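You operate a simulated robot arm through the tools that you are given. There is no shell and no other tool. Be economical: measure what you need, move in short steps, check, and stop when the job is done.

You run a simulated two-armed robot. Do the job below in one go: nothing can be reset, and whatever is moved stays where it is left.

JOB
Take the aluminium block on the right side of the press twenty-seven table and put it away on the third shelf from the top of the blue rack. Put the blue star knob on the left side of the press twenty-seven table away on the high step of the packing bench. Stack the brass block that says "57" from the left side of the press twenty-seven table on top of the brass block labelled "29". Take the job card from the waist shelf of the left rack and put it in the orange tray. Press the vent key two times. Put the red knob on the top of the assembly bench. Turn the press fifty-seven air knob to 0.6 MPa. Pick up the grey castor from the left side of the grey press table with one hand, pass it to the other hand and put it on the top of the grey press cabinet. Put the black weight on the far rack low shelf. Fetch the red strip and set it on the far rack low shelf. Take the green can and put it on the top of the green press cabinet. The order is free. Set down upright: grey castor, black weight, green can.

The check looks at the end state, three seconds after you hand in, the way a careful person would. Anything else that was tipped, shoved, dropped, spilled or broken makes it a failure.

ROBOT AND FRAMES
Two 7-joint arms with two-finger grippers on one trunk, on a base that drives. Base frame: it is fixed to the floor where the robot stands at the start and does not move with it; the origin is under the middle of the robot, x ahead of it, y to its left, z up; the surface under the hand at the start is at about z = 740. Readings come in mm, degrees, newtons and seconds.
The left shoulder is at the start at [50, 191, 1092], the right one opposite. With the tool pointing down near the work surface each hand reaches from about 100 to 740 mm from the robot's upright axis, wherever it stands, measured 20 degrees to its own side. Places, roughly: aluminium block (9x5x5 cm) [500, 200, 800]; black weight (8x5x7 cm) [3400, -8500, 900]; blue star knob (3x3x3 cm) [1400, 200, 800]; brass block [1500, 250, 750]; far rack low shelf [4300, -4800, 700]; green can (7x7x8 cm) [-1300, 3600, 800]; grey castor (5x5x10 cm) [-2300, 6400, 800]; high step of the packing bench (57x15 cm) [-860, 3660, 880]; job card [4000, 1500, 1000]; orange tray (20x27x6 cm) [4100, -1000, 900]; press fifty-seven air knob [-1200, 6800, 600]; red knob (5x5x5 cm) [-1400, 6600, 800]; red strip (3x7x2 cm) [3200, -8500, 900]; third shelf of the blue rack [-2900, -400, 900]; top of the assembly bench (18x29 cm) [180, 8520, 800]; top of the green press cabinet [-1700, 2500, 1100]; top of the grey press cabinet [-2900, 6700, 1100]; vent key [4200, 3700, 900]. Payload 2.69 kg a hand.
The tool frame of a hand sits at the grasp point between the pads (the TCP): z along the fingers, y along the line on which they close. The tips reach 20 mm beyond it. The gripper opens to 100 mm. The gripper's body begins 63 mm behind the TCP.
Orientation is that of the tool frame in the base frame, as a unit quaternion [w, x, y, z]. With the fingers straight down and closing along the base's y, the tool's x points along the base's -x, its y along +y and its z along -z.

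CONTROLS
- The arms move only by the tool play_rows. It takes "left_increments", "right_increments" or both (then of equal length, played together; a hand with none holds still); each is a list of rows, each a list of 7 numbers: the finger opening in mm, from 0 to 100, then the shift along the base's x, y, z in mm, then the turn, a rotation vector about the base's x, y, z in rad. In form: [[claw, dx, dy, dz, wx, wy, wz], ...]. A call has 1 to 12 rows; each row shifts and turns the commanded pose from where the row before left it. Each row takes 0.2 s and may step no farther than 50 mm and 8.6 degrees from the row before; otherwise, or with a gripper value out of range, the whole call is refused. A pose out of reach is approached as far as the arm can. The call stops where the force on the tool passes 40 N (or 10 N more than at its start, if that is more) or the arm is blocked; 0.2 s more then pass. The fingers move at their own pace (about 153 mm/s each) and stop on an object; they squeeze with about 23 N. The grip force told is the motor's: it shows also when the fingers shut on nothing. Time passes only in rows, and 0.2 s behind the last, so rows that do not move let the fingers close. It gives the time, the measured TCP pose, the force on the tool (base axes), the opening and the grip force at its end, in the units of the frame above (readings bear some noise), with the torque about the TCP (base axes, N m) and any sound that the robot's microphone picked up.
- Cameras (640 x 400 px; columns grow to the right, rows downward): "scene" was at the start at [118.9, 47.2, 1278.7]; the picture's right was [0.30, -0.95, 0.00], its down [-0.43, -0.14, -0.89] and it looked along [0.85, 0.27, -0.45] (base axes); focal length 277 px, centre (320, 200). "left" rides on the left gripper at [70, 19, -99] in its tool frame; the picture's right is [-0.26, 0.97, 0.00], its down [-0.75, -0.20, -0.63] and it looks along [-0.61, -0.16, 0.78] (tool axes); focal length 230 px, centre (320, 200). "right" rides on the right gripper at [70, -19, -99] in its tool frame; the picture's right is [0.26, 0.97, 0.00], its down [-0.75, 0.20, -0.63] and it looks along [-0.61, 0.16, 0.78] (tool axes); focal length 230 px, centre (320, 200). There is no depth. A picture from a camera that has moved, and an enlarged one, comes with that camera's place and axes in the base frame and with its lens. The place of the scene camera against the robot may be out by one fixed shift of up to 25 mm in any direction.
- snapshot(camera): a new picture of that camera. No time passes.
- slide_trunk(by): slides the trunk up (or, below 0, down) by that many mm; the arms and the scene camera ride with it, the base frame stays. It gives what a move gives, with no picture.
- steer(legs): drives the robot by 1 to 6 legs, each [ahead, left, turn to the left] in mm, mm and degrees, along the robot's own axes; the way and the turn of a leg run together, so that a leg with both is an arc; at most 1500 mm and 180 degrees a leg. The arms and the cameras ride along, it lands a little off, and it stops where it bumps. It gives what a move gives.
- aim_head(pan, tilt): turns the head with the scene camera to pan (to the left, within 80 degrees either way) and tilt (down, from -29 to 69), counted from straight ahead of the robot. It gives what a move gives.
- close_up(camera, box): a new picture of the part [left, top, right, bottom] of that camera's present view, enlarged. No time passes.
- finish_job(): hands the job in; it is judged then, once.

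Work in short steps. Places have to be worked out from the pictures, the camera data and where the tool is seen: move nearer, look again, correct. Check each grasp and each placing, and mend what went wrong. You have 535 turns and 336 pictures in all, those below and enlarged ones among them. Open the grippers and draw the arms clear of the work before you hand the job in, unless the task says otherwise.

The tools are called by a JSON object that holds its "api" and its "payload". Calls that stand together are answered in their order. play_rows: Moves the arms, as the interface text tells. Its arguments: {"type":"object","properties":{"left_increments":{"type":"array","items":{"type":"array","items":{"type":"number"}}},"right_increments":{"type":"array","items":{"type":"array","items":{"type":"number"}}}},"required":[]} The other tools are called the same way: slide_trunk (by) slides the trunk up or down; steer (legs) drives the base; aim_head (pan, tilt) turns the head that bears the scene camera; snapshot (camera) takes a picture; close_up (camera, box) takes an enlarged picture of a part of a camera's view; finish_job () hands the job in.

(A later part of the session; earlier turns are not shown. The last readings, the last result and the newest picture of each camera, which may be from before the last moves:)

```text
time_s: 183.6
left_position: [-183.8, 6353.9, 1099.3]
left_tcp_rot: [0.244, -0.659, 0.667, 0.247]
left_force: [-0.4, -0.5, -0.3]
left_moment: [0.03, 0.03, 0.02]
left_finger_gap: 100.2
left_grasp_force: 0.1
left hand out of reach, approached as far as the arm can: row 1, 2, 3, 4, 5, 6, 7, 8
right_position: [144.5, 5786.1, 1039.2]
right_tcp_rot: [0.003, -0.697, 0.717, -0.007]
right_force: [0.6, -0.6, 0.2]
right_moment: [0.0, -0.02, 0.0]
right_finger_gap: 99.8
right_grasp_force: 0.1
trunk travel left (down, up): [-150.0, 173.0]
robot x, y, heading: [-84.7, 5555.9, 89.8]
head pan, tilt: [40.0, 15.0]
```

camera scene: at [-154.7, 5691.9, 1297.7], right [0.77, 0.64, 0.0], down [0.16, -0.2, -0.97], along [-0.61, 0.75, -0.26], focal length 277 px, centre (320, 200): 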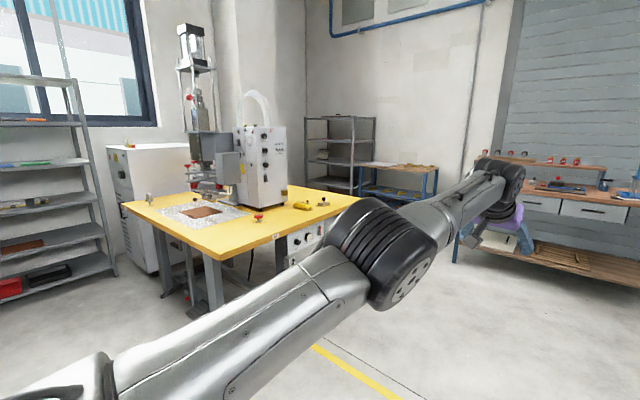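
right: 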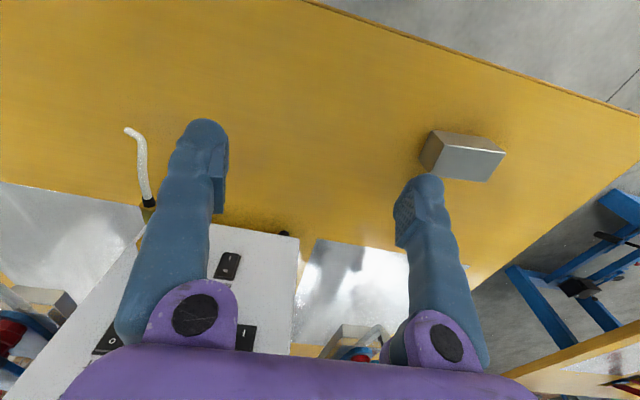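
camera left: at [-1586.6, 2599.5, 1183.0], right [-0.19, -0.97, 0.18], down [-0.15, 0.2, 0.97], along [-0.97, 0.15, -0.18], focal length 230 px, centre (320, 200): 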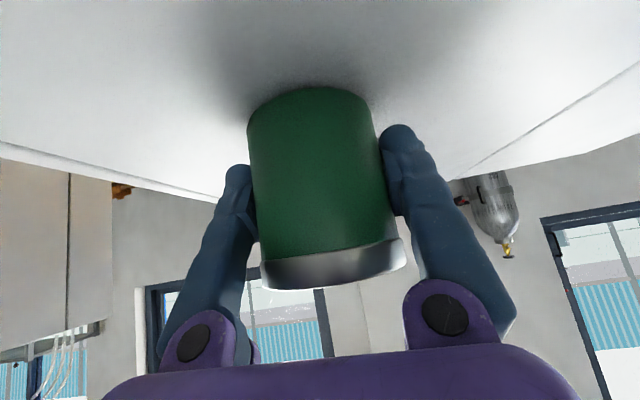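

The elbow seems locked at the straight singularity. I unlock it by commanding tool rotations (which involve the elbow) together with a pull-in.

{"api": "play_rows", "payload": {"left_increments": [[100, 0, -40, -15, -0.14, 0, 0], [100, 0, -40, -15, -0.14, 0, 0], [100, 0, -40, -15, -0.14, 0, 0], [100, 0, -40, -15, -0.14, 0, 0], [100, 0, -40, -15, -0.14, 0, 0]]}}

{"api": "play_rows", "payload": {"left_increments": [[100, 0, -40, 0, 0, 0, 0], [100, 0, -40, 0, 0, 0, 0], [100, 0, -40, 0, 0, 0, 0], [100, 0, -40, 0, 0, 0, 0]]}}

```text
time_s: 184.8
left_position: [-163.7, 6218.7, 1041.9]
left_tcp_rot: [0.003, -0.703, 0.712, 0.002]
left_force: [-0.4, -0.2, 0.4]
left_moment: [-0.01, 0.02, -0.02]
left_finger_gap: 100.0
left_grasp_force: 0.1
left hand out of reach, approached as far as the arm can: row 1, 2, 3, 4, 5
right_position: [142.9, 5786.9, 1038.3]
right_tcp_rot: [0.003, -0.697, 0.717, -0.007]
right_force: [-0.3, 0.1, 1.0]
right_moment: [-0.04, 0.0, -0.02]
right_finger_gap: 100.1
right_grasp_force: 0.0
trunk travel left (down, up): [-150.0, 173.0]
robot x, y, heading: [-86.8, 5558.2, 89.6]
head pan, tilt: [40.0, 15.0]
```

```text
time_s: 185.8
left_position: [-131.2, 6199.5, 1072.3]
left_tcp_rot: [0.004, -0.703, 0.712, 0.004]
left_force: [0.6, 0.7, -0.3]
left_moment: [0.01, 0.0, -0.01]
left_finger_gap: 100.1
left_grasp_force: 0.1
left hand out of reach, approached as far as the arm can: row 1, 2, 3, 4
right_position: [144.4, 5785.1, 1039.5]
right_tcp_rot: [0.003, -0.697, 0.717, -0.007]
right_force: [-0.6, 0.1, 0.2]
right_moment: [0.0, -0.01, 0.04]
right_finger_gap: 100.0
right_grasp_force: 0.0
trunk travel left (down, up): [-150.0, 173.0]
robot x, y, heading: [-86.5, 5559.2, 89.7]
head pan, tilt: [40.0, 15.0]
```

{"api": "play_rows", "payload": {"left_increments": [[100, 0, 0, 0, 0.145, 0, 0], [100, 0, 0, 0, 0.145, 0, 0], [100, 0, 0, 0, 0.145, 0, 0], [100, 0, 0, 0, 0.145, 0, 0], [100, 0, 0, 0, 0.145, 0, 0], [100, 0, 0, 0, 0.145, 0, 0], [100, 0, 0, 0, 0.145, 0, 0], [100, 0, 0, 0, 0.145, 0, 0]]}}

{"api": "play_rows", "payload": {"left_increments": [[100, 0, -40, 0, 0, 0, 0], [100, 0, -40, 0, 0, 0, 0], [100, 0, -40, 0, 0, 0, 0], [100, 0, -40, 0, 0, 0, 0]]}}

{"api": "snapshot", "payload": {"camera": "scene"}}

```text
time_s: 187.6
left_position: [-68.2, 6377.3, 1125.1]
left_tcp_rot: [0.387, -0.593, 0.596, 0.379]
left_force: [-1.8, 0.8, 0.2]
left_moment: [-0.08, -0.04, -0.11]
left_finger_gap: 100.1
left_grasp_force: 0.0
left hand out of reach, approached as far as the arm can: row 1, 2, 3, 4, 5, 6, 7, 8
right_position: [143.7, 5786.5, 1038.8]
right_tcp_rot: [0.004, -0.698, 0.716, -0.007]
right_force: [0.7, -0.2, 0.0]
right_moment: [0.02, 0.03, 0.01]
right_finger_gap: 100.0
right_grasp_force: 0.0
trunk travel left (down, up): [-150.0, 173.0]
robot x, y, heading: [-86.6, 5558.9, 89.5]
head pan, tilt: [40.0, 15.0]
```

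```text
time_s: 188.6
left_position: [-70.3, 6216.2, 1122.7]
left_tcp_rot: [0.389, -0.586, 0.592, 0.394]
left_force: [0.6, -1.0, 0.4]
left_moment: [-0.01, -0.03, 0.02]
left_finger_gap: 100.0
left_grasp_force: 0.1
right_position: [144.5, 5786.9, 1038.5]
right_tcp_rot: [0.003, -0.697, 0.717, -0.006]
right_force: [-0.2, -0.1, 0.2]
right_moment: [0.04, 0.01, 0.05]
right_finger_gap: 100.0
right_grasp_force: 0.1
trunk travel left (down, up): [-150.0, 173.0]
robot x, y, heading: [-88.2, 5558.7, 89.4]
head pan, tilt: [40.0, 15.0]
```

```text
284 pictures are left
camera scene: at [-153.6, 5691.3, 1297.9], right [0.77, 0.64, 0.0], down [0.16, -0.2, -0.97], along [-0.61, 0.75, -0.26], focal length 277 px, centre (320, 200)
```

scene: 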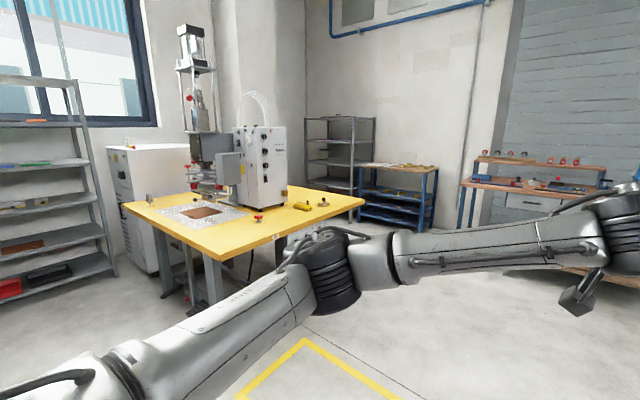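

Unlocked. I fold the arm in to a neutral pose and restore the 40° tilt.

{"api": "play_rows", "payload": {"left_increments": [[100, -31, -30, -13, -0.06, 0, 0], [100, -31, -30, -13, -0.06, 0, 0], [100, -31, -30, -13, -0.06, 0, 0], [100, -31, -30, -13, -0.06, 0, 0], [100, -31, -30, -13, -0.06, 0, 0], [100, -31, -30, -13, -0.06, 0, 0], [100, -31, -30, -13, -0.06, 0, 0]]}}

{"api": "close_up", "payload": {"camera": "scene", "box": [100, 100, 420, 300]}}

```text
time_s: 190.2
left_position: [-289.8, 6006.7, 1033.3]
left_tcp_rot: [0.258, -0.654, 0.662, 0.26]
left_force: [-0.5, 0.8, -0.1]
left_moment: [-0.01, 0.03, 0.0]
left_finger_gap: 100.2
left_grasp_force: 0.0
right_position: [144.0, 5786.1, 1038.2]
right_tcp_rot: [0.002, -0.697, 0.717, -0.007]
right_force: [0.3, 0.2, 0.6]
right_moment: [0.02, -0.02, 0.0]
right_finger_gap: 99.9
right_grasp_force: 0.1
trunk travel left (down, up): [-150.0, 173.0]
robot x, y, heading: [-83.6, 5561.4, 89.6]
head pan, tilt: [40.0, 15.0]
```

```text
2.00 times, centred on (260, 200) of scene
camera zoom: at [-155.1, 5691.1, 1297.8], right [0.77, 0.64, 0.0], down [0.17, -0.2, -0.97], along [-0.61, 0.75, -0.26], focal length 554 px, centre (440, 200)
```

zoom: 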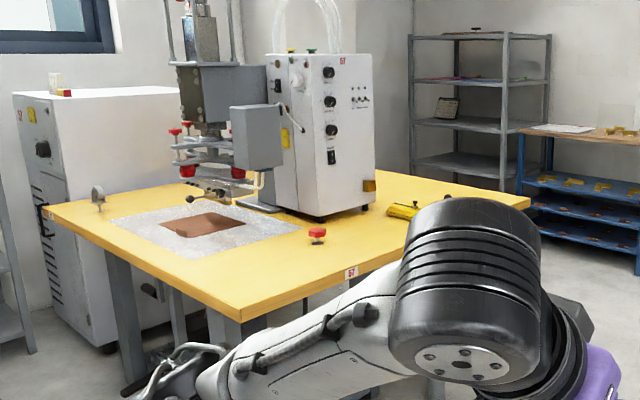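

Press 57: castor near (−2325, 6400), red knob near (−1445, 6690), table edges at x≈−1170 and y≈6280. I drive left toward the castor side.

{"api": "steer", "payload": {"legs": [[0, 1400, 0]]}}

{"api": "aim_head", "payload": {"pan": 40, "tilt": 25}}

{"api": "snapshot", "payload": {"camera": "scene"}}

```text
time_s: 202.7
left_position: [-1695.4, 6037.9, 1034.6]
left_tcp_rot: [0.261, -0.647, 0.668, 0.258]
left_force: [0.5, 0.1, 0.6]
left_moment: [0.0, 0.01, 0.0]
left_finger_gap: 100.0
left_grasp_force: 0.1
right_position: [-1265.8, 5808.7, 1038.8]
right_tcp_rot: [0.004, -0.69, 0.723, -0.006]
right_force: [-0.5, -0.4, -0.4]
right_moment: [-0.02, -0.01, 0.05]
right_finger_gap: 100.0
right_grasp_force: 0.1
trunk travel left (down, up): [-150.0, 173.0]
robot x, y, heading: [-1500.6, 5587.6, 88.5]
head pan, tilt: [40.0, 15.0]
```

```text
time_s: 203.5
left_position: [-1695.1, 6037.9, 1033.4]
left_tcp_rot: [0.261, -0.647, 0.668, 0.257]
left_force: [-0.4, -0.2, -0.6]
left_moment: [-0.02, -0.01, 0.02]
left_finger_gap: 100.1
left_grasp_force: 0.1
right_position: [-1265.1, 5808.2, 1038.4]
right_tcp_rot: [0.003, -0.69, 0.724, -0.007]
right_force: [0.5, -0.2, 0.1]
right_moment: [0.0, -0.01, 0.02]
right_finger_gap: 100.1
right_grasp_force: 0.0
trunk travel left (down, up): [-150.0, 173.0]
robot x, y, heading: [-1505.0, 5589.6, 88.2]
head pan, tilt: [40.0, 25.0]
```

```text
282 pictures are left
camera scene: at [-1566.4, 5718.0, 1281.6], right [0.78, 0.62, 0.0], down [0.26, -0.33, -0.91], along [-0.56, 0.71, -0.42], focal length 277 px, centre (320, 200)
```

scene: 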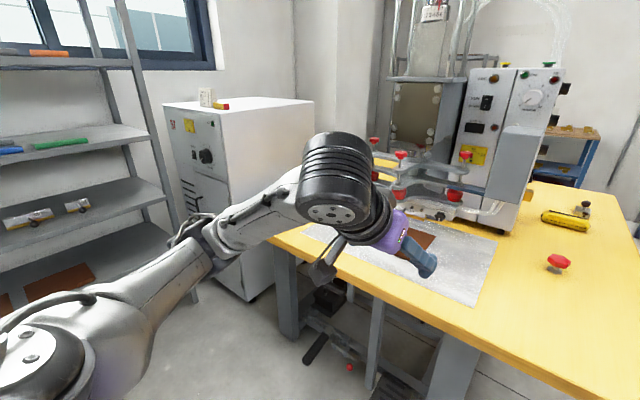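

Red knob ≈(−1426, 6695). Cabinet front-right top corner ≈(−2780, 6550); a rack post stands at (−2966, 6252). I move to about (−2330, 5790) for the castor.

{"api": "steer", "payload": {"legs": [[0, 800, 1.5], [180, 0, 0]]}}

{"api": "aim_head", "payload": {"pan": 25, "tilt": 35}}

{"api": "snapshot", "payload": {"camera": "scene"}}

{"api": "snapshot", "payload": {"camera": "left"}}

```text
time_s: 212.1
left_position: [-2530.6, 6211.3, 1033.8]
left_tcp_rot: [-0.256, 0.661, -0.655, -0.264]
left_force: [-0.5, -0.3, -0.9]
left_moment: [-0.06, -0.01, -0.01]
left_finger_gap: 100.0
left_grasp_force: 0.1
right_position: [-2092.9, 6000.4, 1039.1]
right_tcp_rot: [0.003, -0.706, 0.708, -0.008]
right_force: [0.2, -0.5, 0.2]
right_moment: [0.0, 0.0, 0.01]
right_finger_gap: 100.1
right_grasp_force: 0.0
trunk travel left (down, up): [-150.0, 173.0]
robot x, y, heading: [-2318.2, 5767.7, 91.3]
head pan, tilt: [40.0, 25.0]
```

```text
time_s: 212.9
left_position: [-2530.0, 6210.1, 1032.6]
left_tcp_rot: [-0.255, 0.662, -0.654, -0.263]
left_force: [0.3, -1.1, -0.1]
left_moment: [-0.01, -0.03, 0.01]
left_finger_gap: 99.8
left_grasp_force: 0.0
right_position: [-2091.8, 6000.0, 1037.7]
right_tcp_rot: [0.003, -0.706, 0.708, -0.006]
right_force: [-0.2, 0.2, 0.0]
right_moment: [0.0, -0.02, 0.03]
right_finger_gap: 100.0
right_grasp_force: 0.0
trunk travel left (down, up): [-150.0, 173.0]
robot x, y, heading: [-2316.9, 5767.2, 91.1]
head pan, tilt: [25.0, 35.0]
```

```text
281 pictures are left
camera scene: at [-2365.6, 5907.2, 1265.8], right [0.9, 0.44, 0.0], down [0.25, -0.52, -0.82], along [-0.36, 0.74, -0.57], focal length 277 px, centre (320, 200)
```

scene: 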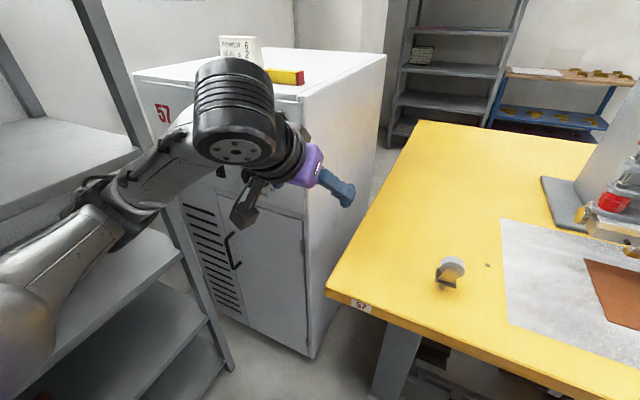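

```text
280 pictures are left
camera left: at [-2546.6, 6094.5, 1058.7], right [-0.97, 0.18, 0.18], down [0.21, 0.12, 0.97], along [0.15, 0.98, -0.15], focal length 230 px, centre (320, 200)
```

left: 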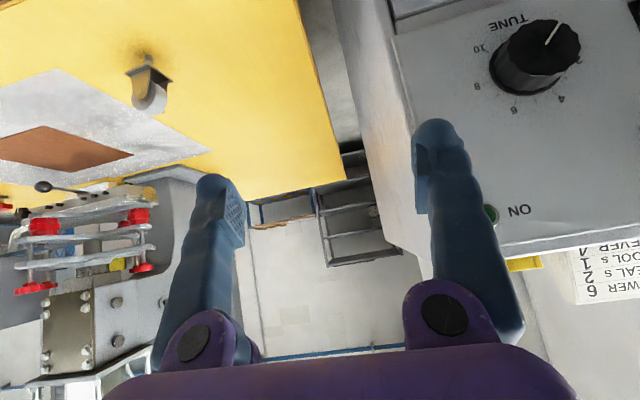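

Castor stands plate-down at about (−2270, 6395). I bring the right hand toward it with a 40° tilt and look.

{"api": "play_rows", "payload": {"right_increments": [[100, -20, 26, -10, 0.0875, 0, 0], [100, -20, 26, -10, 0.0875, 0, 0], [100, -20, 26, -10, 0.0875, 0, 0], [100, -20, 26, -10, 0.0875, 0, 0], [100, -20, 26, -10, 0.0875, 0, 0], [100, -20, 26, -10, 0.0875, 0, 0], [100, -20, 26, -10, 0.0875, 0, 0], [100, -20, 26, -10, 0.0875, 0, 0]]}}

{"api": "snapshot", "payload": {"camera": "right"}}

{"api": "close_up", "payload": {"camera": "scene", "box": [400, 230, 496, 290]}}

```text
time_s: 214.7
left_position: [-2531.1, 6210.8, 1034.0]
left_tcp_rot: [-0.255, 0.662, -0.654, -0.263]
left_force: [0.0, 0.0, 0.1]
left_moment: [0.03, 0.01, -0.01]
left_finger_gap: 100.0
left_grasp_force: 0.1
right_position: [-2253.9, 6207.4, 957.1]
right_tcp_rot: [0.245, -0.662, 0.668, 0.236]
right_force: [0.4, -0.9, -0.6]
right_moment: [-0.02, 0.01, 0.01]
right_finger_gap: 100.1
right_grasp_force: 0.1
trunk travel left (down, up): [-150.0, 173.0]
robot x, y, heading: [-2316.9, 5767.3, 91.1]
head pan, tilt: [25.0, 35.0]
```

```text
279 pictures are left
camera right: at [-2236.8, 6090.9, 988.7], right [-0.97, -0.19, -0.17], down [-0.21, 0.18, 0.96], along [-0.15, 0.97, -0.21], focal length 230 px, centre (320, 200)
```

right: 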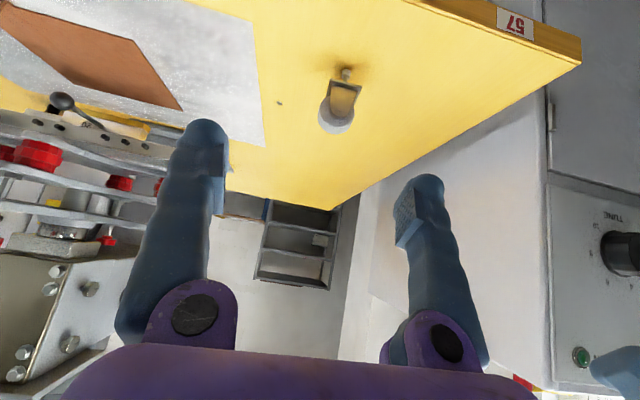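

```text
6.67 times, centred on (448, 260) of scene
camera zoom: at [-2365.8, 5907.4, 1265.7], right [0.9, 0.44, 0.0], down [0.25, -0.52, -0.82], along [-0.36, 0.74, -0.57], focal length 1846 px, centre (-533, -200)
```

zoom: 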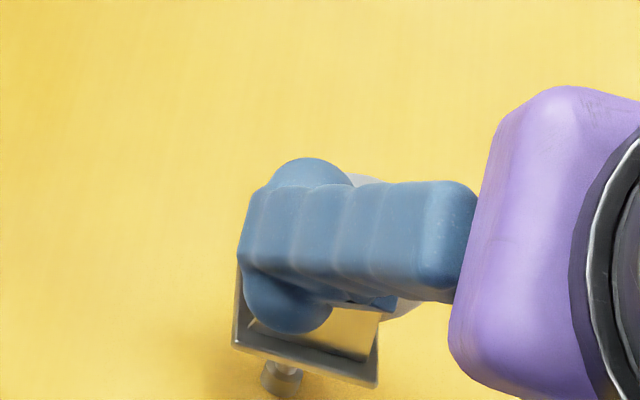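

{"api": "close_up", "payload": {"camera": "right", "box": [280, 50, 408, 130]}}

```text
5.00 times, centred on (344, 90) of right
camera zoom: at [-2236.8, 6090.9, 988.7], right [-0.97, -0.19, -0.17], down [-0.21, 0.18, 0.96], along [-0.15, 0.97, -0.21], focal length 1150 px, centre (200, 750)
```

zoom: 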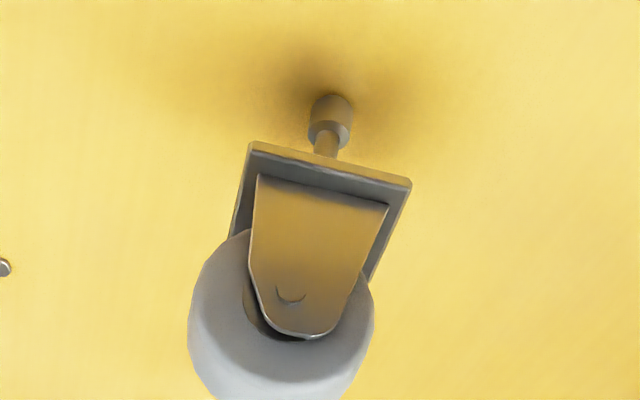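

The castor stands on a small foot at about (−2283, 6372): foot, stem, plate (z≈770), fork, wheel on top with its axle along y. Plan: right hand grips the wheel rim from above (closing along x), left hand then takes the fork cheeks from the −x side below. I bring the right hand vertical above it.

{"api": "play_rows", "payload": {"right_increments": [[100, -3.5, 20.4, -1, -0.0875, 0, 0], [100, -3.5, 20.4, -1, -0.0875, 0, 0], [100, -3.5, 20.4, -1, -0.0875, 0, 0], [100, -3.5, 20.4, -1, -0.0875, 0, 0], [100, -3.5, 20.4, -1, -0.0875, 0, 0], [100, -3.5, 20.4, -1, -0.0875, 0, 0], [100, -3.5, 20.4, -1, -0.0875, 0, 0], [100, -3.5, 20.4, -1, -0.0875, 0, 0]]}}

{"api": "snapshot", "payload": {"camera": "right"}}

```text
time_s: 216.5
left_position: [-2531.5, 6210.7, 1034.6]
left_tcp_rot: [-0.255, 0.662, -0.654, -0.263]
left_force: [0.0, -0.4, 1.2]
left_moment: [-0.02, -0.01, 0.02]
left_finger_gap: 100.0
left_grasp_force: 0.1
right_position: [-2281.5, 6372.1, 949.7]
right_tcp_rot: [0.002, -0.706, 0.708, -0.007]
right_force: [0.3, 0.1, 0.4]
right_moment: [0.03, 0.0, -0.03]
right_finger_gap: 99.8
right_grasp_force: 0.0
trunk travel left (down, up): [-150.0, 173.0]
robot x, y, heading: [-2320.1, 5769.9, 91.1]
head pan, tilt: [25.0, 35.0]
```

```text
276 pictures are left
camera right: at [-2264.6, 6303.5, 1048.7], right [-0.97, -0.26, -0.01], down [-0.21, 0.76, 0.62], along [-0.15, 0.6, -0.78], focal length 230 px, centre (320, 200)
```

right: 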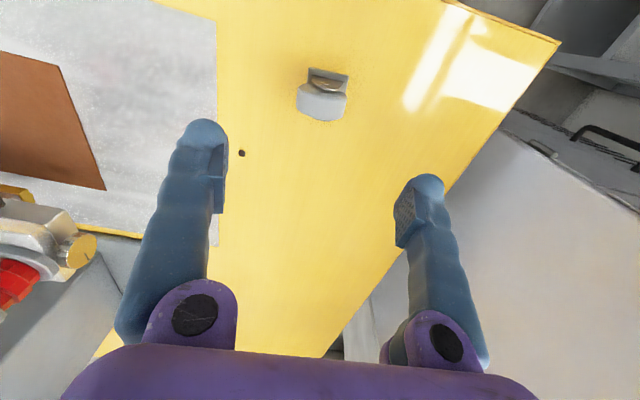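

Wheel top seen at about (−2279, 6362). I adjust and lower to z 885 for another look.

{"api": "play_rows", "payload": {"right_increments": [[100, 1, -4, -30, 0, 0, 0], [100, 1, -4, -30, 0, 0, 0]]}}

{"api": "snapshot", "payload": {"camera": "right"}}

{"api": "close_up", "payload": {"camera": "left", "box": [80, 20, 240, 120]}}

```text
time_s: 217.1
left_position: [-2530.5, 6209.4, 1034.3]
left_tcp_rot: [-0.255, 0.661, -0.654, -0.263]
left_force: [-0.7, -0.9, 0.4]
left_moment: [0.0, -0.01, -0.01]
left_finger_gap: 100.2
left_grasp_force: 0.1
right_position: [-2280.3, 6362.3, 890.3]
right_tcp_rot: [0.003, -0.706, 0.708, -0.006]
right_force: [0.1, -0.3, 0.3]
right_moment: [0.01, 0.02, -0.01]
right_finger_gap: 100.1
right_grasp_force: 0.1
trunk travel left (down, up): [-150.0, 173.0]
robot x, y, heading: [-2317.3, 5768.1, 90.9]
head pan, tilt: [25.0, 35.0]
```

```text
275 pictures are left
camera right: at [-2263.3, 6293.2, 988.5], right [-0.97, -0.25, -0.01], down [-0.21, 0.75, 0.62], along [-0.15, 0.6, -0.78], focal length 230 px, centre (320, 200)
```

right: 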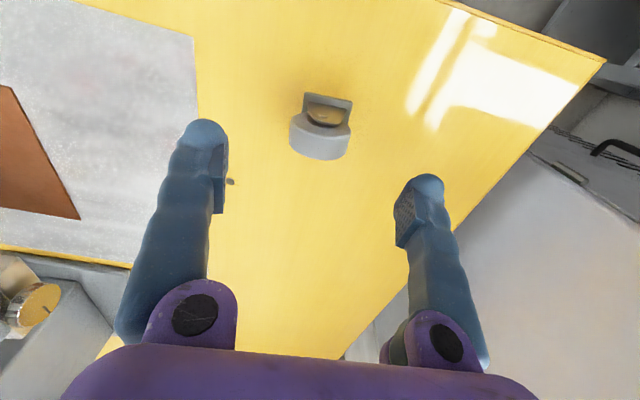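

```text
4.00 times, centred on (160, 70) of left
camera zoom: at [-2546.6, 6094.7, 1058.7], right [-0.97, 0.18, 0.18], down [0.21, 0.12, 0.97], along [0.15, 0.98, -0.15], focal length 920 px, centre (960, 720)
```

zoom: 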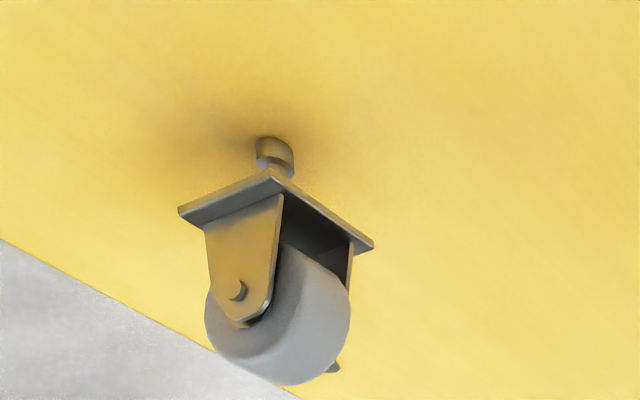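

Wheel centre ≈(−2278, 6364), aligned with my closing axis. I lower to z 828 and close gradually.

{"api": "play_rows", "payload": {"right_increments": [[100, 1, 1, -21, 0, 0, 0], [100, 0.5, 0.5, -21, 0, 0, 0], [100, 0, 0, -20, 0, 0, 0], [70, 0, 0, 0, 0, 0, 0], [60, 0, 0, 0, 0, 0, 0], [54, 0, 0, 0, 0, 0, 0], [50, 0, 0, 0, 0, 0, 0], [46, 0, 0, 0, 0, 0, 0], [42, 0, 0, 0, 0, 0, 0], [30, 0, 0, 0, 0, 0, 0], [0, 0, 0, 0, 0, 0, 0]]}}

{"api": "snapshot", "payload": {"camera": "right"}}

{"api": "close_up", "payload": {"camera": "left", "box": [80, 20, 240, 120]}}

```text
time_s: 219.5
left_position: [-2531.1, 6210.0, 1034.1]
left_tcp_rot: [-0.255, 0.661, -0.654, -0.263]
left_force: [0.5, -0.5, -0.1]
left_moment: [-0.01, -0.01, -0.02]
left_finger_gap: 100.3
left_grasp_force: 0.2
right_position: [-2277.0, 6364.8, 829.3]
right_tcp_rot: [0.004, -0.706, 0.708, -0.006]
right_force: [-0.2, -0.5, -0.2]
right_moment: [0.02, 0.06, 0.01]
right_finger_gap: 44.2
right_grasp_force: 22.9
trunk travel left (down, up): [-150.0, 173.0]
robot x, y, heading: [-2323.5, 5768.7, 90.7]
head pan, tilt: [25.0, 35.0]
```

```text
273 pictures are left
camera right: at [-2260.8, 6296.2, 928.4], right [-0.97, -0.25, -0.01], down [-0.21, 0.75, 0.62], along [-0.15, 0.6, -0.78], focal length 230 px, centre (320, 200)
```

right: 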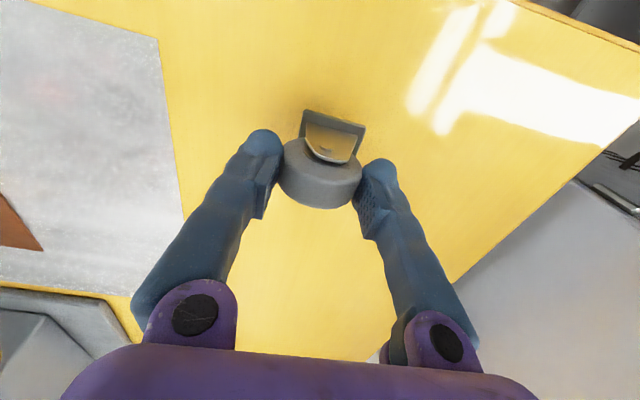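

```text
4.00 times, centred on (160, 70) of left
camera zoom: at [-2546.6, 6094.6, 1058.7], right [-0.97, 0.18, 0.18], down [0.21, 0.12, 0.97], along [0.15, 0.98, -0.15], focal length 920 px, centre (960, 720)
```

zoom: 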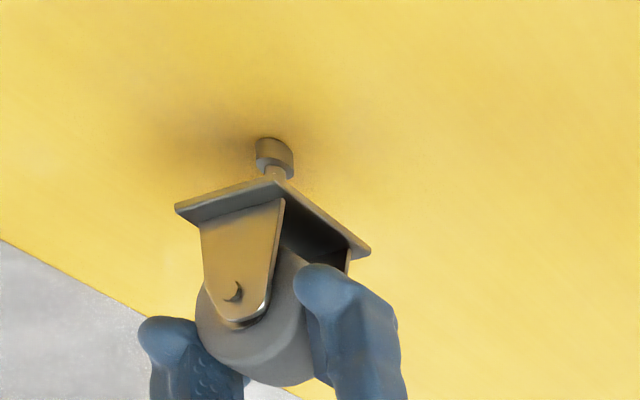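

Castor gripped by the wheel (44 mm), still upright. I lift gently and bring it to the hand-over spot in front of me.

{"api": "play_rows", "payload": {"right_increments": [[0, 0, 0, 4, 0, 0, 0], [0, 0, 0, 8, 0, 0, 0], [0, 0, 0, 14, 0, 0, 0], [0, 0, -5, 18, 0, 0, 0], [0, -2, -12, 18, 0, 0, 0], [0, -3, -18, 18, 0, 0, 0], [0, -4, -20, 18, 0, 0, 0], [0, -4, -20, 18, 0, 0, 0], [0, -4, -20, 18, 0, 0, 0], [0, -4, -20, 15, 0, 0, 0], [0, -4, -18, 10, 0, 0, 0], [0, -2, -10, 5, 0, 0, 0]]}}

{"api": "snapshot", "payload": {"camera": "right"}}

```text
time_s: 222.1
left_position: [-2530.0, 6209.7, 1033.0]
left_tcp_rot: [-0.255, 0.661, -0.655, -0.263]
left_force: [-0.3, -0.5, -0.1]
left_moment: [0.0, 0.02, 0.03]
left_finger_gap: 100.1
left_grasp_force: 0.0
right_position: [-2303.6, 6222.9, 992.5]
right_tcp_rot: [0.002, -0.706, 0.708, -0.008]
right_force: [-0.6, 0.2, -1.9]
right_moment: [-0.02, -0.04, 0.01]
right_finger_gap: 44.1
right_grasp_force: 22.8
trunk travel left (down, up): [-150.0, 173.0]
robot x, y, heading: [-2319.7, 5771.1, 91.0]
head pan, tilt: [25.0, 35.0]
```

```text
271 pictures are left
camera right: at [-2287.6, 6155.6, 1091.6], right [-0.97, -0.25, -0.01], down [-0.21, 0.76, 0.62], along [-0.15, 0.6, -0.78], focal length 230 px, centre (320, 200)
```

right: 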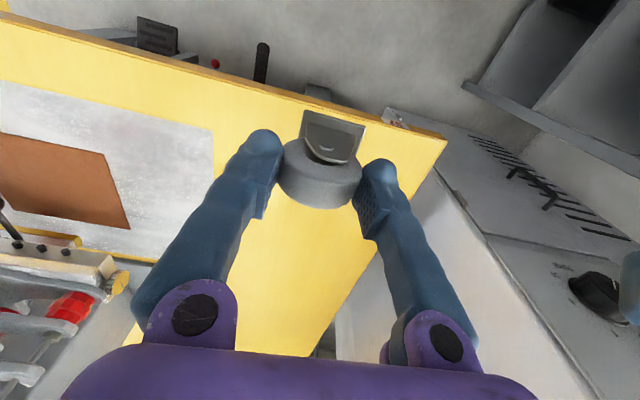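

Castor hangs upright (~0.2 kg). Now I turn the left hand to point to +x at 70° tilt, on the −x side of the castor at fork height.

{"api": "play_rows", "payload": {"left_increments": [[100, 4, 1, -3, 0, 0, -0.1323], [100, 4, 1, -3, 0, 0, -0.1323], [100, 4, 1, -3, 0, 0, -0.1323], [100, 4, 1, -3, 0, 0, -0.1323], [100, 4, 1, -3, 0, 0, -0.1323], [100, 4, 1, -3, 0, 0, -0.1323], [100, 4, 1, -3, 0, 0, -0.1323], [100, 4, 1, -3, 0, 0, -0.1323], [100, 4, 1, -3, 0, 0, -0.1323], [100, 4, 1, -3, 0, 0, -0.1323], [100, 4, 1, -3, 0, 0, -0.1323], [100, 4, 1, -3, 0, 0, -0.1323]]}}

{"api": "play_rows", "payload": {"left_increments": [[100, 0, 0, -9, 0, -0.131, 0], [100, 0, 0, -9, 0, -0.131, 0], [100, 0, 0, -9, 0, -0.131, 0], [100, 0, 0, -9, 0, -0.131, 0]]}}

{"api": "snapshot", "payload": {"camera": "left"}}

{"api": "snapshot", "payload": {"camera": "scene"}}

```text
time_s: 224.7
left_position: [-2482.6, 6224.7, 998.4]
left_tcp_rot: [0.366, 0.004, 0.93, 0.002]
left_force: [0.0, 0.9, 0.1]
left_moment: [0.04, -0.02, 0.04]
left_finger_gap: 99.5
left_grasp_force: 0.0
right_position: [-2304.4, 6223.8, 992.3]
right_tcp_rot: [0.003, -0.706, 0.708, -0.008]
right_force: [-0.1, 1.5, -1.3]
right_moment: [0.02, 0.0, -0.03]
right_finger_gap: 44.1
right_grasp_force: 23.1
trunk travel left (down, up): [-150.0, 173.0]
robot x, y, heading: [-2316.3, 5763.1, 90.6]
head pan, tilt: [25.0, 35.0]
```

```text
time_s: 225.7
left_position: [-2482.3, 6223.4, 959.7]
left_tcp_rot: [0.595, 0.003, 0.803, 0.003]
left_force: [1.0, 0.5, 0.8]
left_moment: [0.01, 0.02, -0.01]
left_finger_gap: 99.9
left_grasp_force: 0.1
right_position: [-2305.2, 6224.3, 991.8]
right_tcp_rot: [0.003, -0.705, 0.709, -0.007]
right_force: [-0.5, -0.2, -1.9]
right_moment: [0.0, -0.01, 0.0]
right_finger_gap: 44.0
right_grasp_force: 23.1
trunk travel left (down, up): [-150.0, 173.0]
robot x, y, heading: [-2320.0, 5770.7, 90.8]
head pan, tilt: [25.0, 35.0]
```

```text
270 pictures are left
camera left: at [-2597.3, 6244.8, 922.9], right [0.07, 0.96, 0.26], down [-0.38, -0.21, 0.9], along [0.92, -0.16, 0.36], focal length 230 px, centre (320, 200)
```

left: 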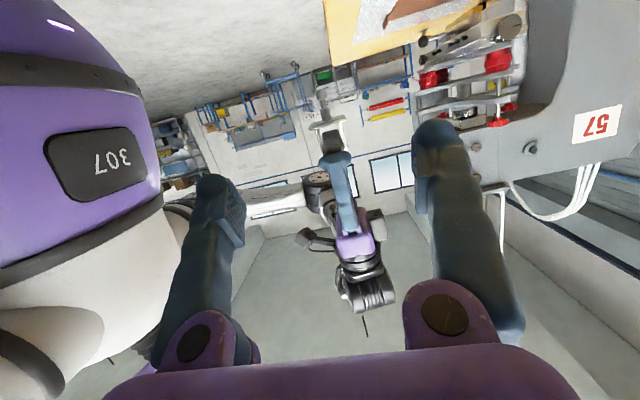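

```text
269 pictures are left
camera scene: at [-2365.7, 5907.4, 1265.8], right [0.9, 0.44, 0.0], down [0.25, -0.52, -0.82], along [-0.36, 0.74, -0.57], focal length 277 px, centre (320, 200)
```

scene: 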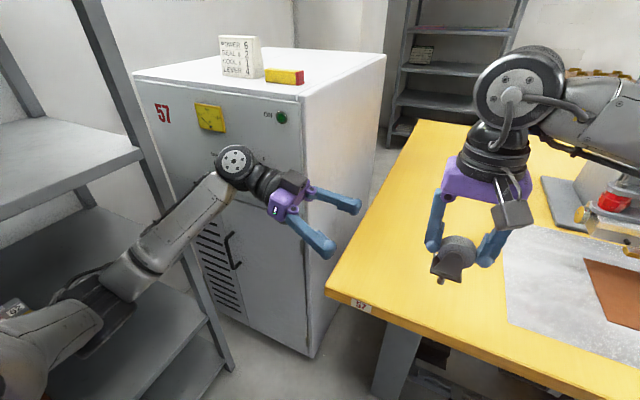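

Left hand is aligned with the castor in y. I advance along +x to straddle the fork cheeks, lowering 4 mm.

{"api": "play_rows", "payload": {"left_increments": [[80, 30, 0, -2, 0, 0, 0], [80, 35, 0, -2, 0, 0, 0], [80, 35, 0, 0, 0, 0, 0], [80, 30, 0, 0, 0, 0, 0], [80, 25, 0, 0, 0, 0, 0]]}}

{"api": "snapshot", "payload": {"camera": "left"}}

{"api": "close_up", "payload": {"camera": "scene", "box": [360, 180, 520, 280]}}

```text
time_s: 226.9
left_position: [-2327.1, 6223.8, 956.0]
left_tcp_rot: [0.594, 0.001, 0.804, 0.004]
left_force: [-0.8, 0.0, 0.2]
left_moment: [0.03, -0.03, 0.0]
left_finger_gap: 79.9
left_grasp_force: 0.0
right_position: [-2304.2, 6225.5, 991.5]
right_tcp_rot: [0.003, -0.706, 0.708, -0.007]
right_force: [-0.4, 0.9, -2.6]
right_moment: [-0.03, 0.01, -0.01]
right_finger_gap: 44.3
right_grasp_force: 22.8
trunk travel left (down, up): [-150.0, 173.0]
robot x, y, heading: [-2318.6, 5764.9, 91.1]
head pan, tilt: [25.0, 35.0]
```

```text
268 pictures are left
camera left: at [-2442.1, 6243.5, 919.3], right [0.07, 0.96, 0.25], down [-0.38, -0.21, 0.9], along [0.92, -0.16, 0.35], focal length 230 px, centre (320, 200)
```

left: 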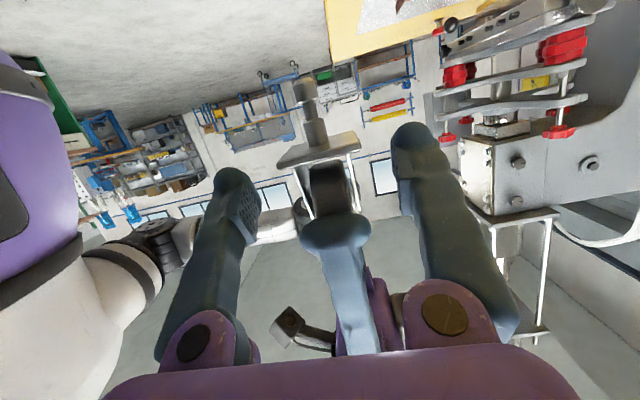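

```text
4.00 times, centred on (440, 230) of scene
camera zoom: at [-2365.3, 5907.4, 1265.8], right [0.9, 0.44, 0.0], down [0.25, -0.52, -0.82], along [-0.36, 0.74, -0.57], focal length 1108 px, centre (-160, 80)
```

zoom: 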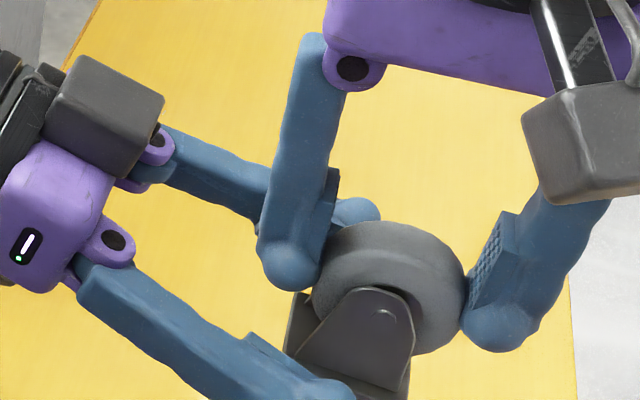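

Good view: fingers straddle the fork. I advance 20 mm more and close gradually on the cheeks.

{"api": "play_rows", "payload": {"left_increments": [[80, 10, 0, 0, 0, 0, 0], [80, 10, 0, 0, 0, 0, 0], [60, 0, 0, 0, 0, 0, 0], [50, 0, 0, 0, 0, 0, 0], [44, 0, 0, 0, 0, 0, 0], [38, 0, 0, 0, 0, 0, 0], [32, 0, 0, 0, 0, 0, 0], [20, 0, 0, 0, 0, 0, 0], [0, 0, 0, 0, 0, 0, 0], [0, 0, 0, 0, 0, 0, 0]]}}

{"api": "snapshot", "payload": {"camera": "left"}}

{"api": "close_up", "payload": {"camera": "scene", "box": [360, 200, 520, 300]}}

```text
time_s: 229.1
left_position: [-2308.2, 6220.9, 956.5]
left_tcp_rot: [0.595, 0.002, 0.803, 0.003]
left_force: [3.0, 9.2, 9.9]
left_moment: [-0.12, -0.03, 0.02]
left_finger_gap: 31.0
left_grasp_force: 23.1
right_position: [-2305.1, 6224.0, 991.5]
right_tcp_rot: [0.003, -0.706, 0.708, -0.007]
right_force: [-3.3, -9.8, -12.4]
right_moment: [-0.22, 0.07, -0.01]
right_finger_gap: 44.1
right_grasp_force: 23.1
trunk travel left (down, up): [-150.0, 173.0]
robot x, y, heading: [-2317.3, 5768.5, 90.8]
head pan, tilt: [25.0, 35.0]
```

```text
266 pictures are left
camera left: at [-2422.9, 6242.9, 919.3], right [0.07, 0.96, 0.25], down [-0.38, -0.21, 0.9], along [0.92, -0.16, 0.35], focal length 230 px, centre (320, 200)
```

left: 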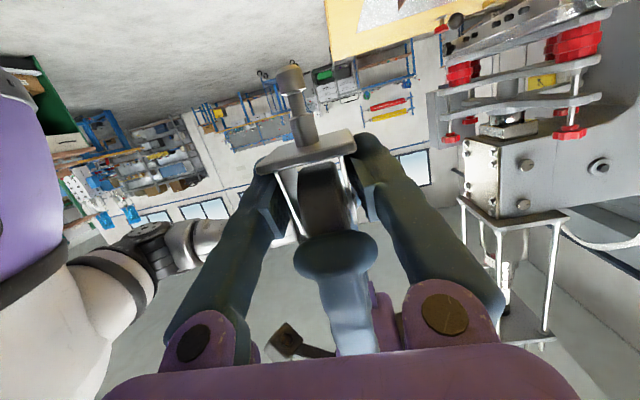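

```text
4.00 times, centred on (440, 250) of scene
camera zoom: at [-2365.5, 5907.4, 1265.8], right [0.9, 0.44, 0.0], down [0.25, -0.52, -0.82], along [-0.36, 0.74, -0.57], focal length 1108 px, centre (-160, 0)
```

zoom: 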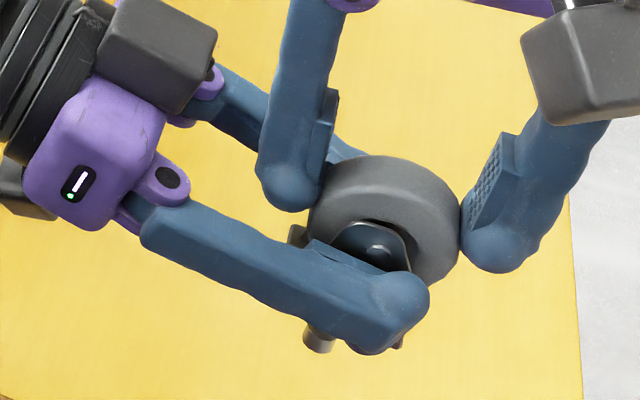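

Both hands hold it. I open the right hand and raise it clear.

{"api": "play_rows", "payload": {"right_increments": [[60, 0, 0, 0, 0, 0, 0], [80, 0, 0, 0, 0, 0, 0], [100, 0, 0, 5, 0, 0, 0], [100, 0, 0, 25, 0, 0, 0], [100, 0, 0, 40, 0, 0, 0], [100, 15, 0, 40, 0, 0, 0], [100, 35, -20, 20, 0, 0, 0], [100, 40, -25, 0, 0, 0, 0], [100, 40, -25, 0, 0, 0, 0]]}}

{"api": "snapshot", "payload": {"camera": "left"}}

{"api": "close_up", "payload": {"camera": "scene", "box": [360, 200, 520, 300]}}

```text
time_s: 231.1
left_position: [-2308.9, 6220.8, 957.5]
left_tcp_rot: [0.595, 0.002, 0.804, 0.004]
left_force: [-0.8, 0.8, 0.5]
left_moment: [-0.01, 0.0, -0.02]
left_finger_gap: 30.9
left_grasp_force: 23.1
right_position: [-2171.9, 6151.7, 1124.5]
right_tcp_rot: [0.003, -0.706, 0.708, -0.006]
right_force: [0.2, 0.0, -0.1]
right_moment: [-0.02, 0.04, 0.03]
right_finger_gap: 100.2
right_grasp_force: 0.0
trunk travel left (down, up): [-150.0, 173.0]
robot x, y, heading: [-2317.7, 5768.5, 90.9]
head pan, tilt: [25.0, 35.0]
```

```text
264 pictures are left
camera left: at [-2422.5, 6242.4, 919.2], right [0.07, 0.96, 0.25], down [-0.38, -0.21, 0.9], along [0.92, -0.16, 0.35], focal length 230 px, centre (320, 200)
```

left: 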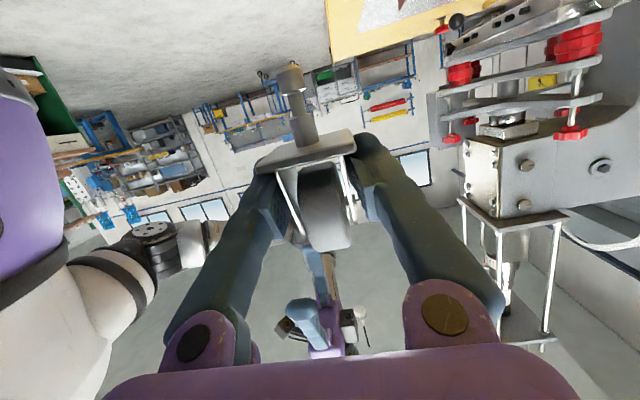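

```text
4.00 times, centred on (440, 250) of scene
camera zoom: at [-2364.8, 5906.8, 1265.9], right [0.9, 0.44, 0.0], down [0.25, -0.52, -0.82], along [-0.36, 0.74, -0.57], focal length 1108 px, centre (-160, 0)
```

zoom: 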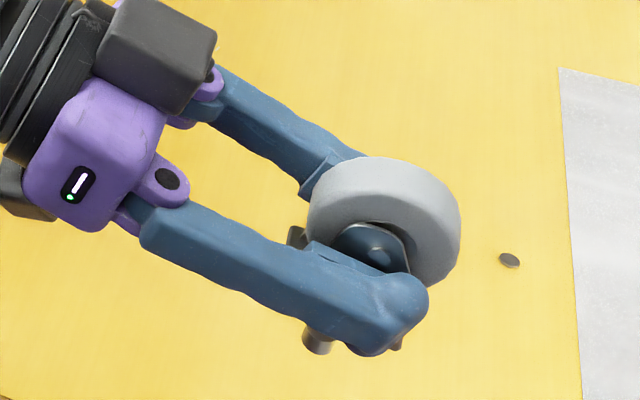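

Castor is upright in the left hand (its bottom ≈55 mm below TCP). Cabinet top front-right corner is about (−2685, 6450); a free strip lies in front of the yellow roll, near (−2760, 6500). I raise the trunk and turn the hand to point ahead.

{"api": "slide_trunk", "payload": {"by": 170}}

{"api": "play_rows", "payload": {"left_increments": [[0, -6, -1, 3, 0, 0, 0.06], [0, -10, -2, 6, 0, 0, 0.12], [0, -12, -2, 8, 0, 0, 0.14], [0, -12, -2, 8, 0, 0, 0.14], [0, -12, -2, 8, 0, 0, 0.14], [0, -12, -2, 8, 0, 0, 0.14], [0, -12, -2, 8, 0, 0, 0.14], [0, -12, -2, 8, 0, 0, 0.14], [0, -12, -2, 8, 0, 0, 0.14], [0, -12, -2, 6, 0, 0, 0.14], [0, -12, -2, 4, 0, 0, 0.14], [0, -10, -2, 2, 0, 0, 0.12]]}}

{"api": "play_rows", "payload": {"left_increments": [[0, -6, 0, 0, 0, 0, 0.1], [0, -3, 0, 0, 0, 0, 0.06]]}}

{"api": "steer", "payload": {"legs": [[100, 130, 0]]}}

{"api": "snapshot", "payload": {"camera": "scene"}}

{"api": "snapshot", "payload": {"camera": "left"}}

```text
time_s: 233.0
left_position: [-2309.6, 6222.5, 1126.3]
left_tcp_rot: [0.595, 0.002, 0.804, 0.003]
left_force: [-0.6, 0.5, -2.4]
left_moment: [-0.01, 0.01, 0.01]
left_finger_gap: 30.9
left_grasp_force: 23.1
right_position: [-2173.8, 6153.1, 1292.7]
right_tcp_rot: [0.002, -0.706, 0.708, -0.007]
right_force: [-0.3, 0.4, -0.4]
right_moment: [0.0, 0.01, 0.0]
right_finger_gap: 100.1
right_grasp_force: 0.1
trunk travel left (down, up): [-320.0, 3.0]
robot x, y, heading: [-2318.2, 5771.2, 91.0]
head pan, tilt: [25.0, 35.0]
```

```text
time_s: 235.6
left_position: [-2436.4, 6210.3, 1203.5]
left_tcp_rot: [0.42, -0.565, 0.572, 0.421]
left_force: [0.1, 0.3, -2.1]
left_moment: [0.0, 0.01, -0.01]
left_finger_gap: 30.8
left_grasp_force: 22.7
left hand out of reach, approached as far as the arm can: row 9, 10
right_position: [-2172.7, 6153.0, 1293.4]
right_tcp_rot: [0.003, -0.705, 0.709, -0.007]
right_force: [-0.1, -0.8, -0.4]
right_moment: [-0.04, -0.01, 0.01]
right_finger_gap: 99.9
right_grasp_force: 0.0
trunk travel left (down, up): [-320.0, 3.0]
robot x, y, heading: [-2317.2, 5770.3, 90.9]
head pan, tilt: [25.0, 35.0]
```

```text
time_s: 236.2
left_position: [-2446.9, 6210.7, 1203.3]
left_tcp_rot: [-0.385, 0.609, -0.524, -0.454]
left_force: [0.8, -0.2, -0.7]
left_moment: [0.04, -0.02, 0.04]
left_finger_gap: 31.3
left_grasp_force: 23.0
right_position: [-2172.5, 6152.4, 1294.2]
right_tcp_rot: [0.003, -0.706, 0.708, -0.007]
right_force: [-0.1, 0.5, -0.1]
right_moment: [-0.02, 0.0, 0.01]
right_finger_gap: 100.0
right_grasp_force: 0.1
trunk travel left (down, up): [-320.0, 3.0]
robot x, y, heading: [-2316.5, 5770.4, 90.8]
head pan, tilt: [25.0, 35.0]
```

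```text
time_s: 238.0
left_position: [-2574.8, 6309.5, 1202.7]
left_tcp_rot: [-0.387, 0.607, -0.527, -0.452]
left_force: [0.9, 0.0, -0.7]
left_moment: [0.02, -0.02, 0.01]
left_finger_gap: 30.9
left_grasp_force: 22.9
right_position: [-2301.6, 6249.6, 1294.0]
right_tcp_rot: [0.003, -0.704, 0.71, -0.007]
right_force: [0.5, 0.6, 0.5]
right_moment: [0.01, -0.02, 0.0]
right_finger_gap: 100.2
right_grasp_force: 0.0
trunk travel left (down, up): [-320.0, 3.0]
robot x, y, heading: [-2451.5, 5864.2, 90.7]
head pan, tilt: [25.0, 35.0]
```

```text
262 pictures are left
camera scene: at [-2494.8, 6005.0, 1435.7], right [0.9, 0.43, 0.0], down [0.25, -0.52, -0.82], along [-0.35, 0.74, -0.57], focal length 277 px, centre (320, 200)
```

scene: 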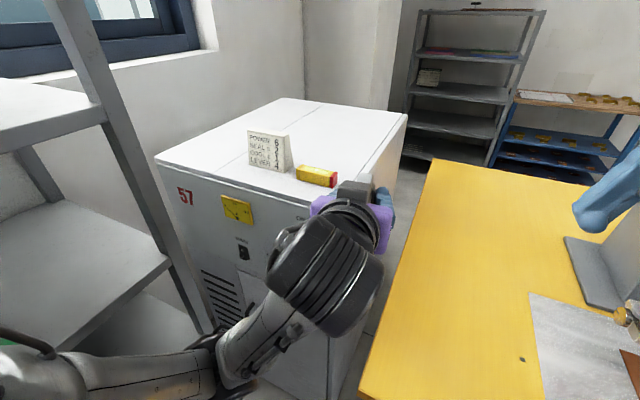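

```text
261 pictures are left
camera left: at [-2575.0, 6195.1, 1165.5], right [-0.97, -0.07, 0.25], down [0.26, -0.35, 0.9], along [0.03, 0.93, 0.35], focal length 230 px, centre (320, 200)
```

left: 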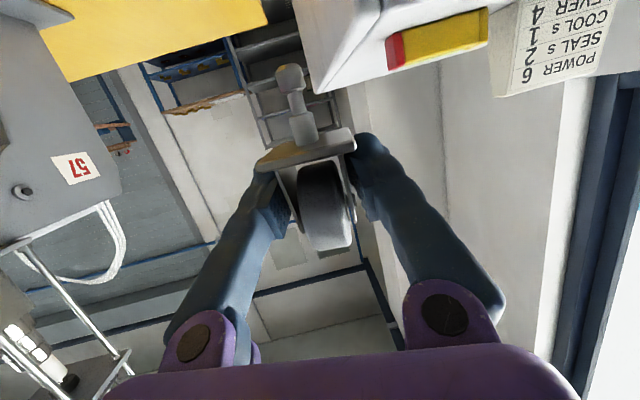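

The strip in front of the yellow roll is only ~60–75 mm deep and needs precise placing. I use the right hand's camera from above for a better measurement.

{"api": "play_rows", "payload": {"right_increments": [[100, -28, 32, 7, 0, 0, 0], [100, -28, 32, 7, 0, 0, 0], [100, -28, 32, 7, 0, 0, 0], [100, -28, 32, 7, 0, 0, 0], [100, -28, 32, 7, 0, 0, 0]]}}

{"api": "snapshot", "payload": {"camera": "right"}}

```text
time_s: 239.2
left_position: [-2574.2, 6308.5, 1203.8]
left_tcp_rot: [-0.387, 0.607, -0.526, -0.452]
left_force: [-1.2, -1.0, -2.3]
left_moment: [-0.05, 0.01, -0.01]
left_finger_gap: 30.9
left_grasp_force: 22.9
right_position: [-2442.2, 6408.4, 1330.7]
right_tcp_rot: [0.004, -0.706, 0.708, -0.007]
right_force: [-0.3, -0.9, 0.4]
right_moment: [0.01, -0.03, 0.02]
right_finger_gap: 99.9
right_grasp_force: 0.1
trunk travel left (down, up): [-320.0, 3.0]
robot x, y, heading: [-2449.2, 5867.9, 90.7]
head pan, tilt: [25.0, 35.0]
```

```text
260 pictures are left
camera right: at [-2424.8, 6338.9, 1429.0], right [-0.97, -0.25, -0.01], down [-0.21, 0.76, 0.62], along [-0.15, 0.6, -0.78], focal length 230 px, centre (320, 200)
```

right: 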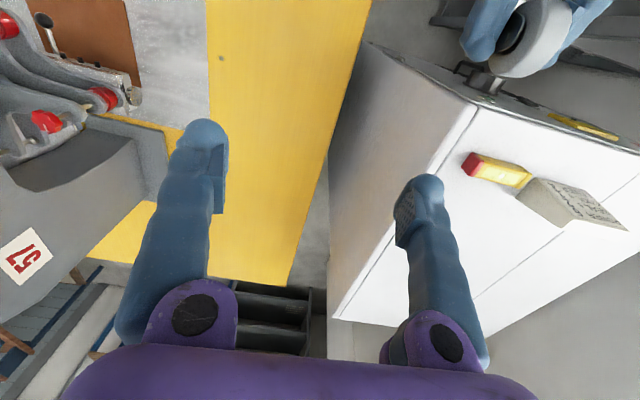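

Measured from above: front edge y≈6372, right edge x≈−2640, yellow roll x −2792…−2687 from y 6432. The right-hand rim behind the roll, around (−2695, 6560), is free and can be reached from the table side. I retract the right hand, then turn and edge the base up.

{"api": "play_rows", "payload": {"right_increments": [[100, 28, -32, -7, 0, 0, 0], [100, 28, -32, -7, 0, 0, 0], [100, 28, -32, -7, 0, 0, 0], [100, 28, -32, -7, 0, 0, 0], [100, 40, -20, -7, 0, 0, 0]]}}

{"api": "steer", "payload": {"legs": [[30, 0, 19]]}}

{"api": "play_rows", "payload": {"left_increments": [[0, 4, 4, 0, 0, 0, 0.06], [0, 8, 10, 0, 0, 0, 0.1], [0, 8, 14, 0, 0, 0, 0.1], [0, 8, 14, 0, 0, 0, 0.1], [0, 8, 14, 0, 0, 0, 0.1], [0, 8, 14, 0, 0, 0, 0.1], [0, 4, 10, 0, 0, 0, 0.05]]}}

{"api": "snapshot", "payload": {"camera": "scene"}}

```text
time_s: 240.4
left_position: [-2570.9, 6308.2, 1205.1]
left_tcp_rot: [-0.387, 0.606, -0.527, -0.453]
left_force: [0.0, 0.3, -1.6]
left_moment: [0.0, -0.01, 0.01]
left_finger_gap: 31.2
left_grasp_force: 23.1
right_position: [-2285.6, 6262.1, 1293.0]
right_tcp_rot: [0.003, -0.704, 0.71, -0.006]
right_force: [0.7, 0.2, 1.2]
right_moment: [0.02, -0.01, 0.0]
right_finger_gap: 99.9
right_grasp_force: 0.0
trunk travel left (down, up): [-320.0, 3.0]
robot x, y, heading: [-2449.5, 5866.9, 91.1]
head pan, tilt: [25.0, 35.0]
```

```text
time_s: 241.8
left_position: [-2713.5, 6274.5, 1204.4]
left_tcp_rot: [-0.309, 0.683, -0.422, -0.509]
left_force: [-0.9, 0.5, -0.2]
left_moment: [-0.02, 0.03, -0.03]
left_finger_gap: 31.2
left_grasp_force: 23.2
right_position: [-2428.1, 6322.4, 1294.1]
right_tcp_rot: [-0.003, 0.809, -0.587, 0.006]
right_force: [-0.5, -1.1, 0.3]
right_moment: [0.0, 0.0, 0.02]
right_finger_gap: 99.8
right_grasp_force: 0.1
trunk travel left (down, up): [-320.0, 3.0]
robot x, y, heading: [-2450.6, 5895.4, 109.2]
head pan, tilt: [25.0, 35.0]
```

```text
time_s: 242.9
left_position: [-2737.0, 6315.6, 1176.5]
left_tcp_rot: [-0.135, 0.726, -0.28, -0.613]
left_force: [0.2, 0.5, -1.3]
left_moment: [-0.01, -0.01, -0.01]
left_finger_gap: 31.0
left_grasp_force: 23.3
right_position: [-2427.0, 6322.4, 1294.3]
right_tcp_rot: [-0.004, 0.81, -0.587, 0.007]
right_force: [0.3, 0.2, -0.3]
right_moment: [0.01, 0.01, 0.01]
right_finger_gap: 100.0
right_grasp_force: 0.2
trunk travel left (down, up): [-320.0, 3.0]
robot x, y, heading: [-2454.5, 5894.7, 109.5]
head pan, tilt: [25.0, 35.0]
stopped in row 5 (left hand): the arm was blocked; the commanded pose is now the measured one
```

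```text
259 pictures are left
camera scene: at [-2535.6, 6015.7, 1435.7], right [0.72, 0.7, 0.0], down [0.4, -0.41, -0.82], along [-0.57, 0.59, -0.57], focal length 277 px, centre (320, 200)
```

scene: 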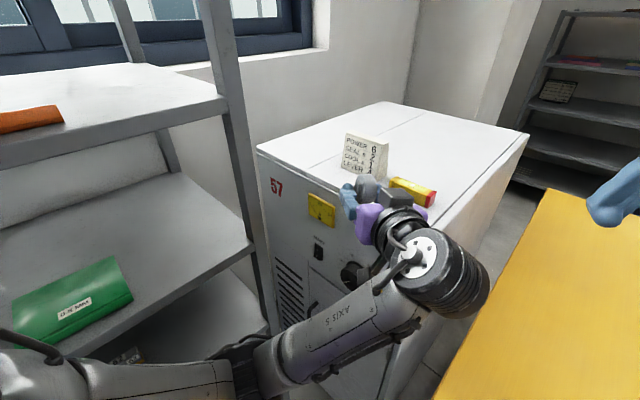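

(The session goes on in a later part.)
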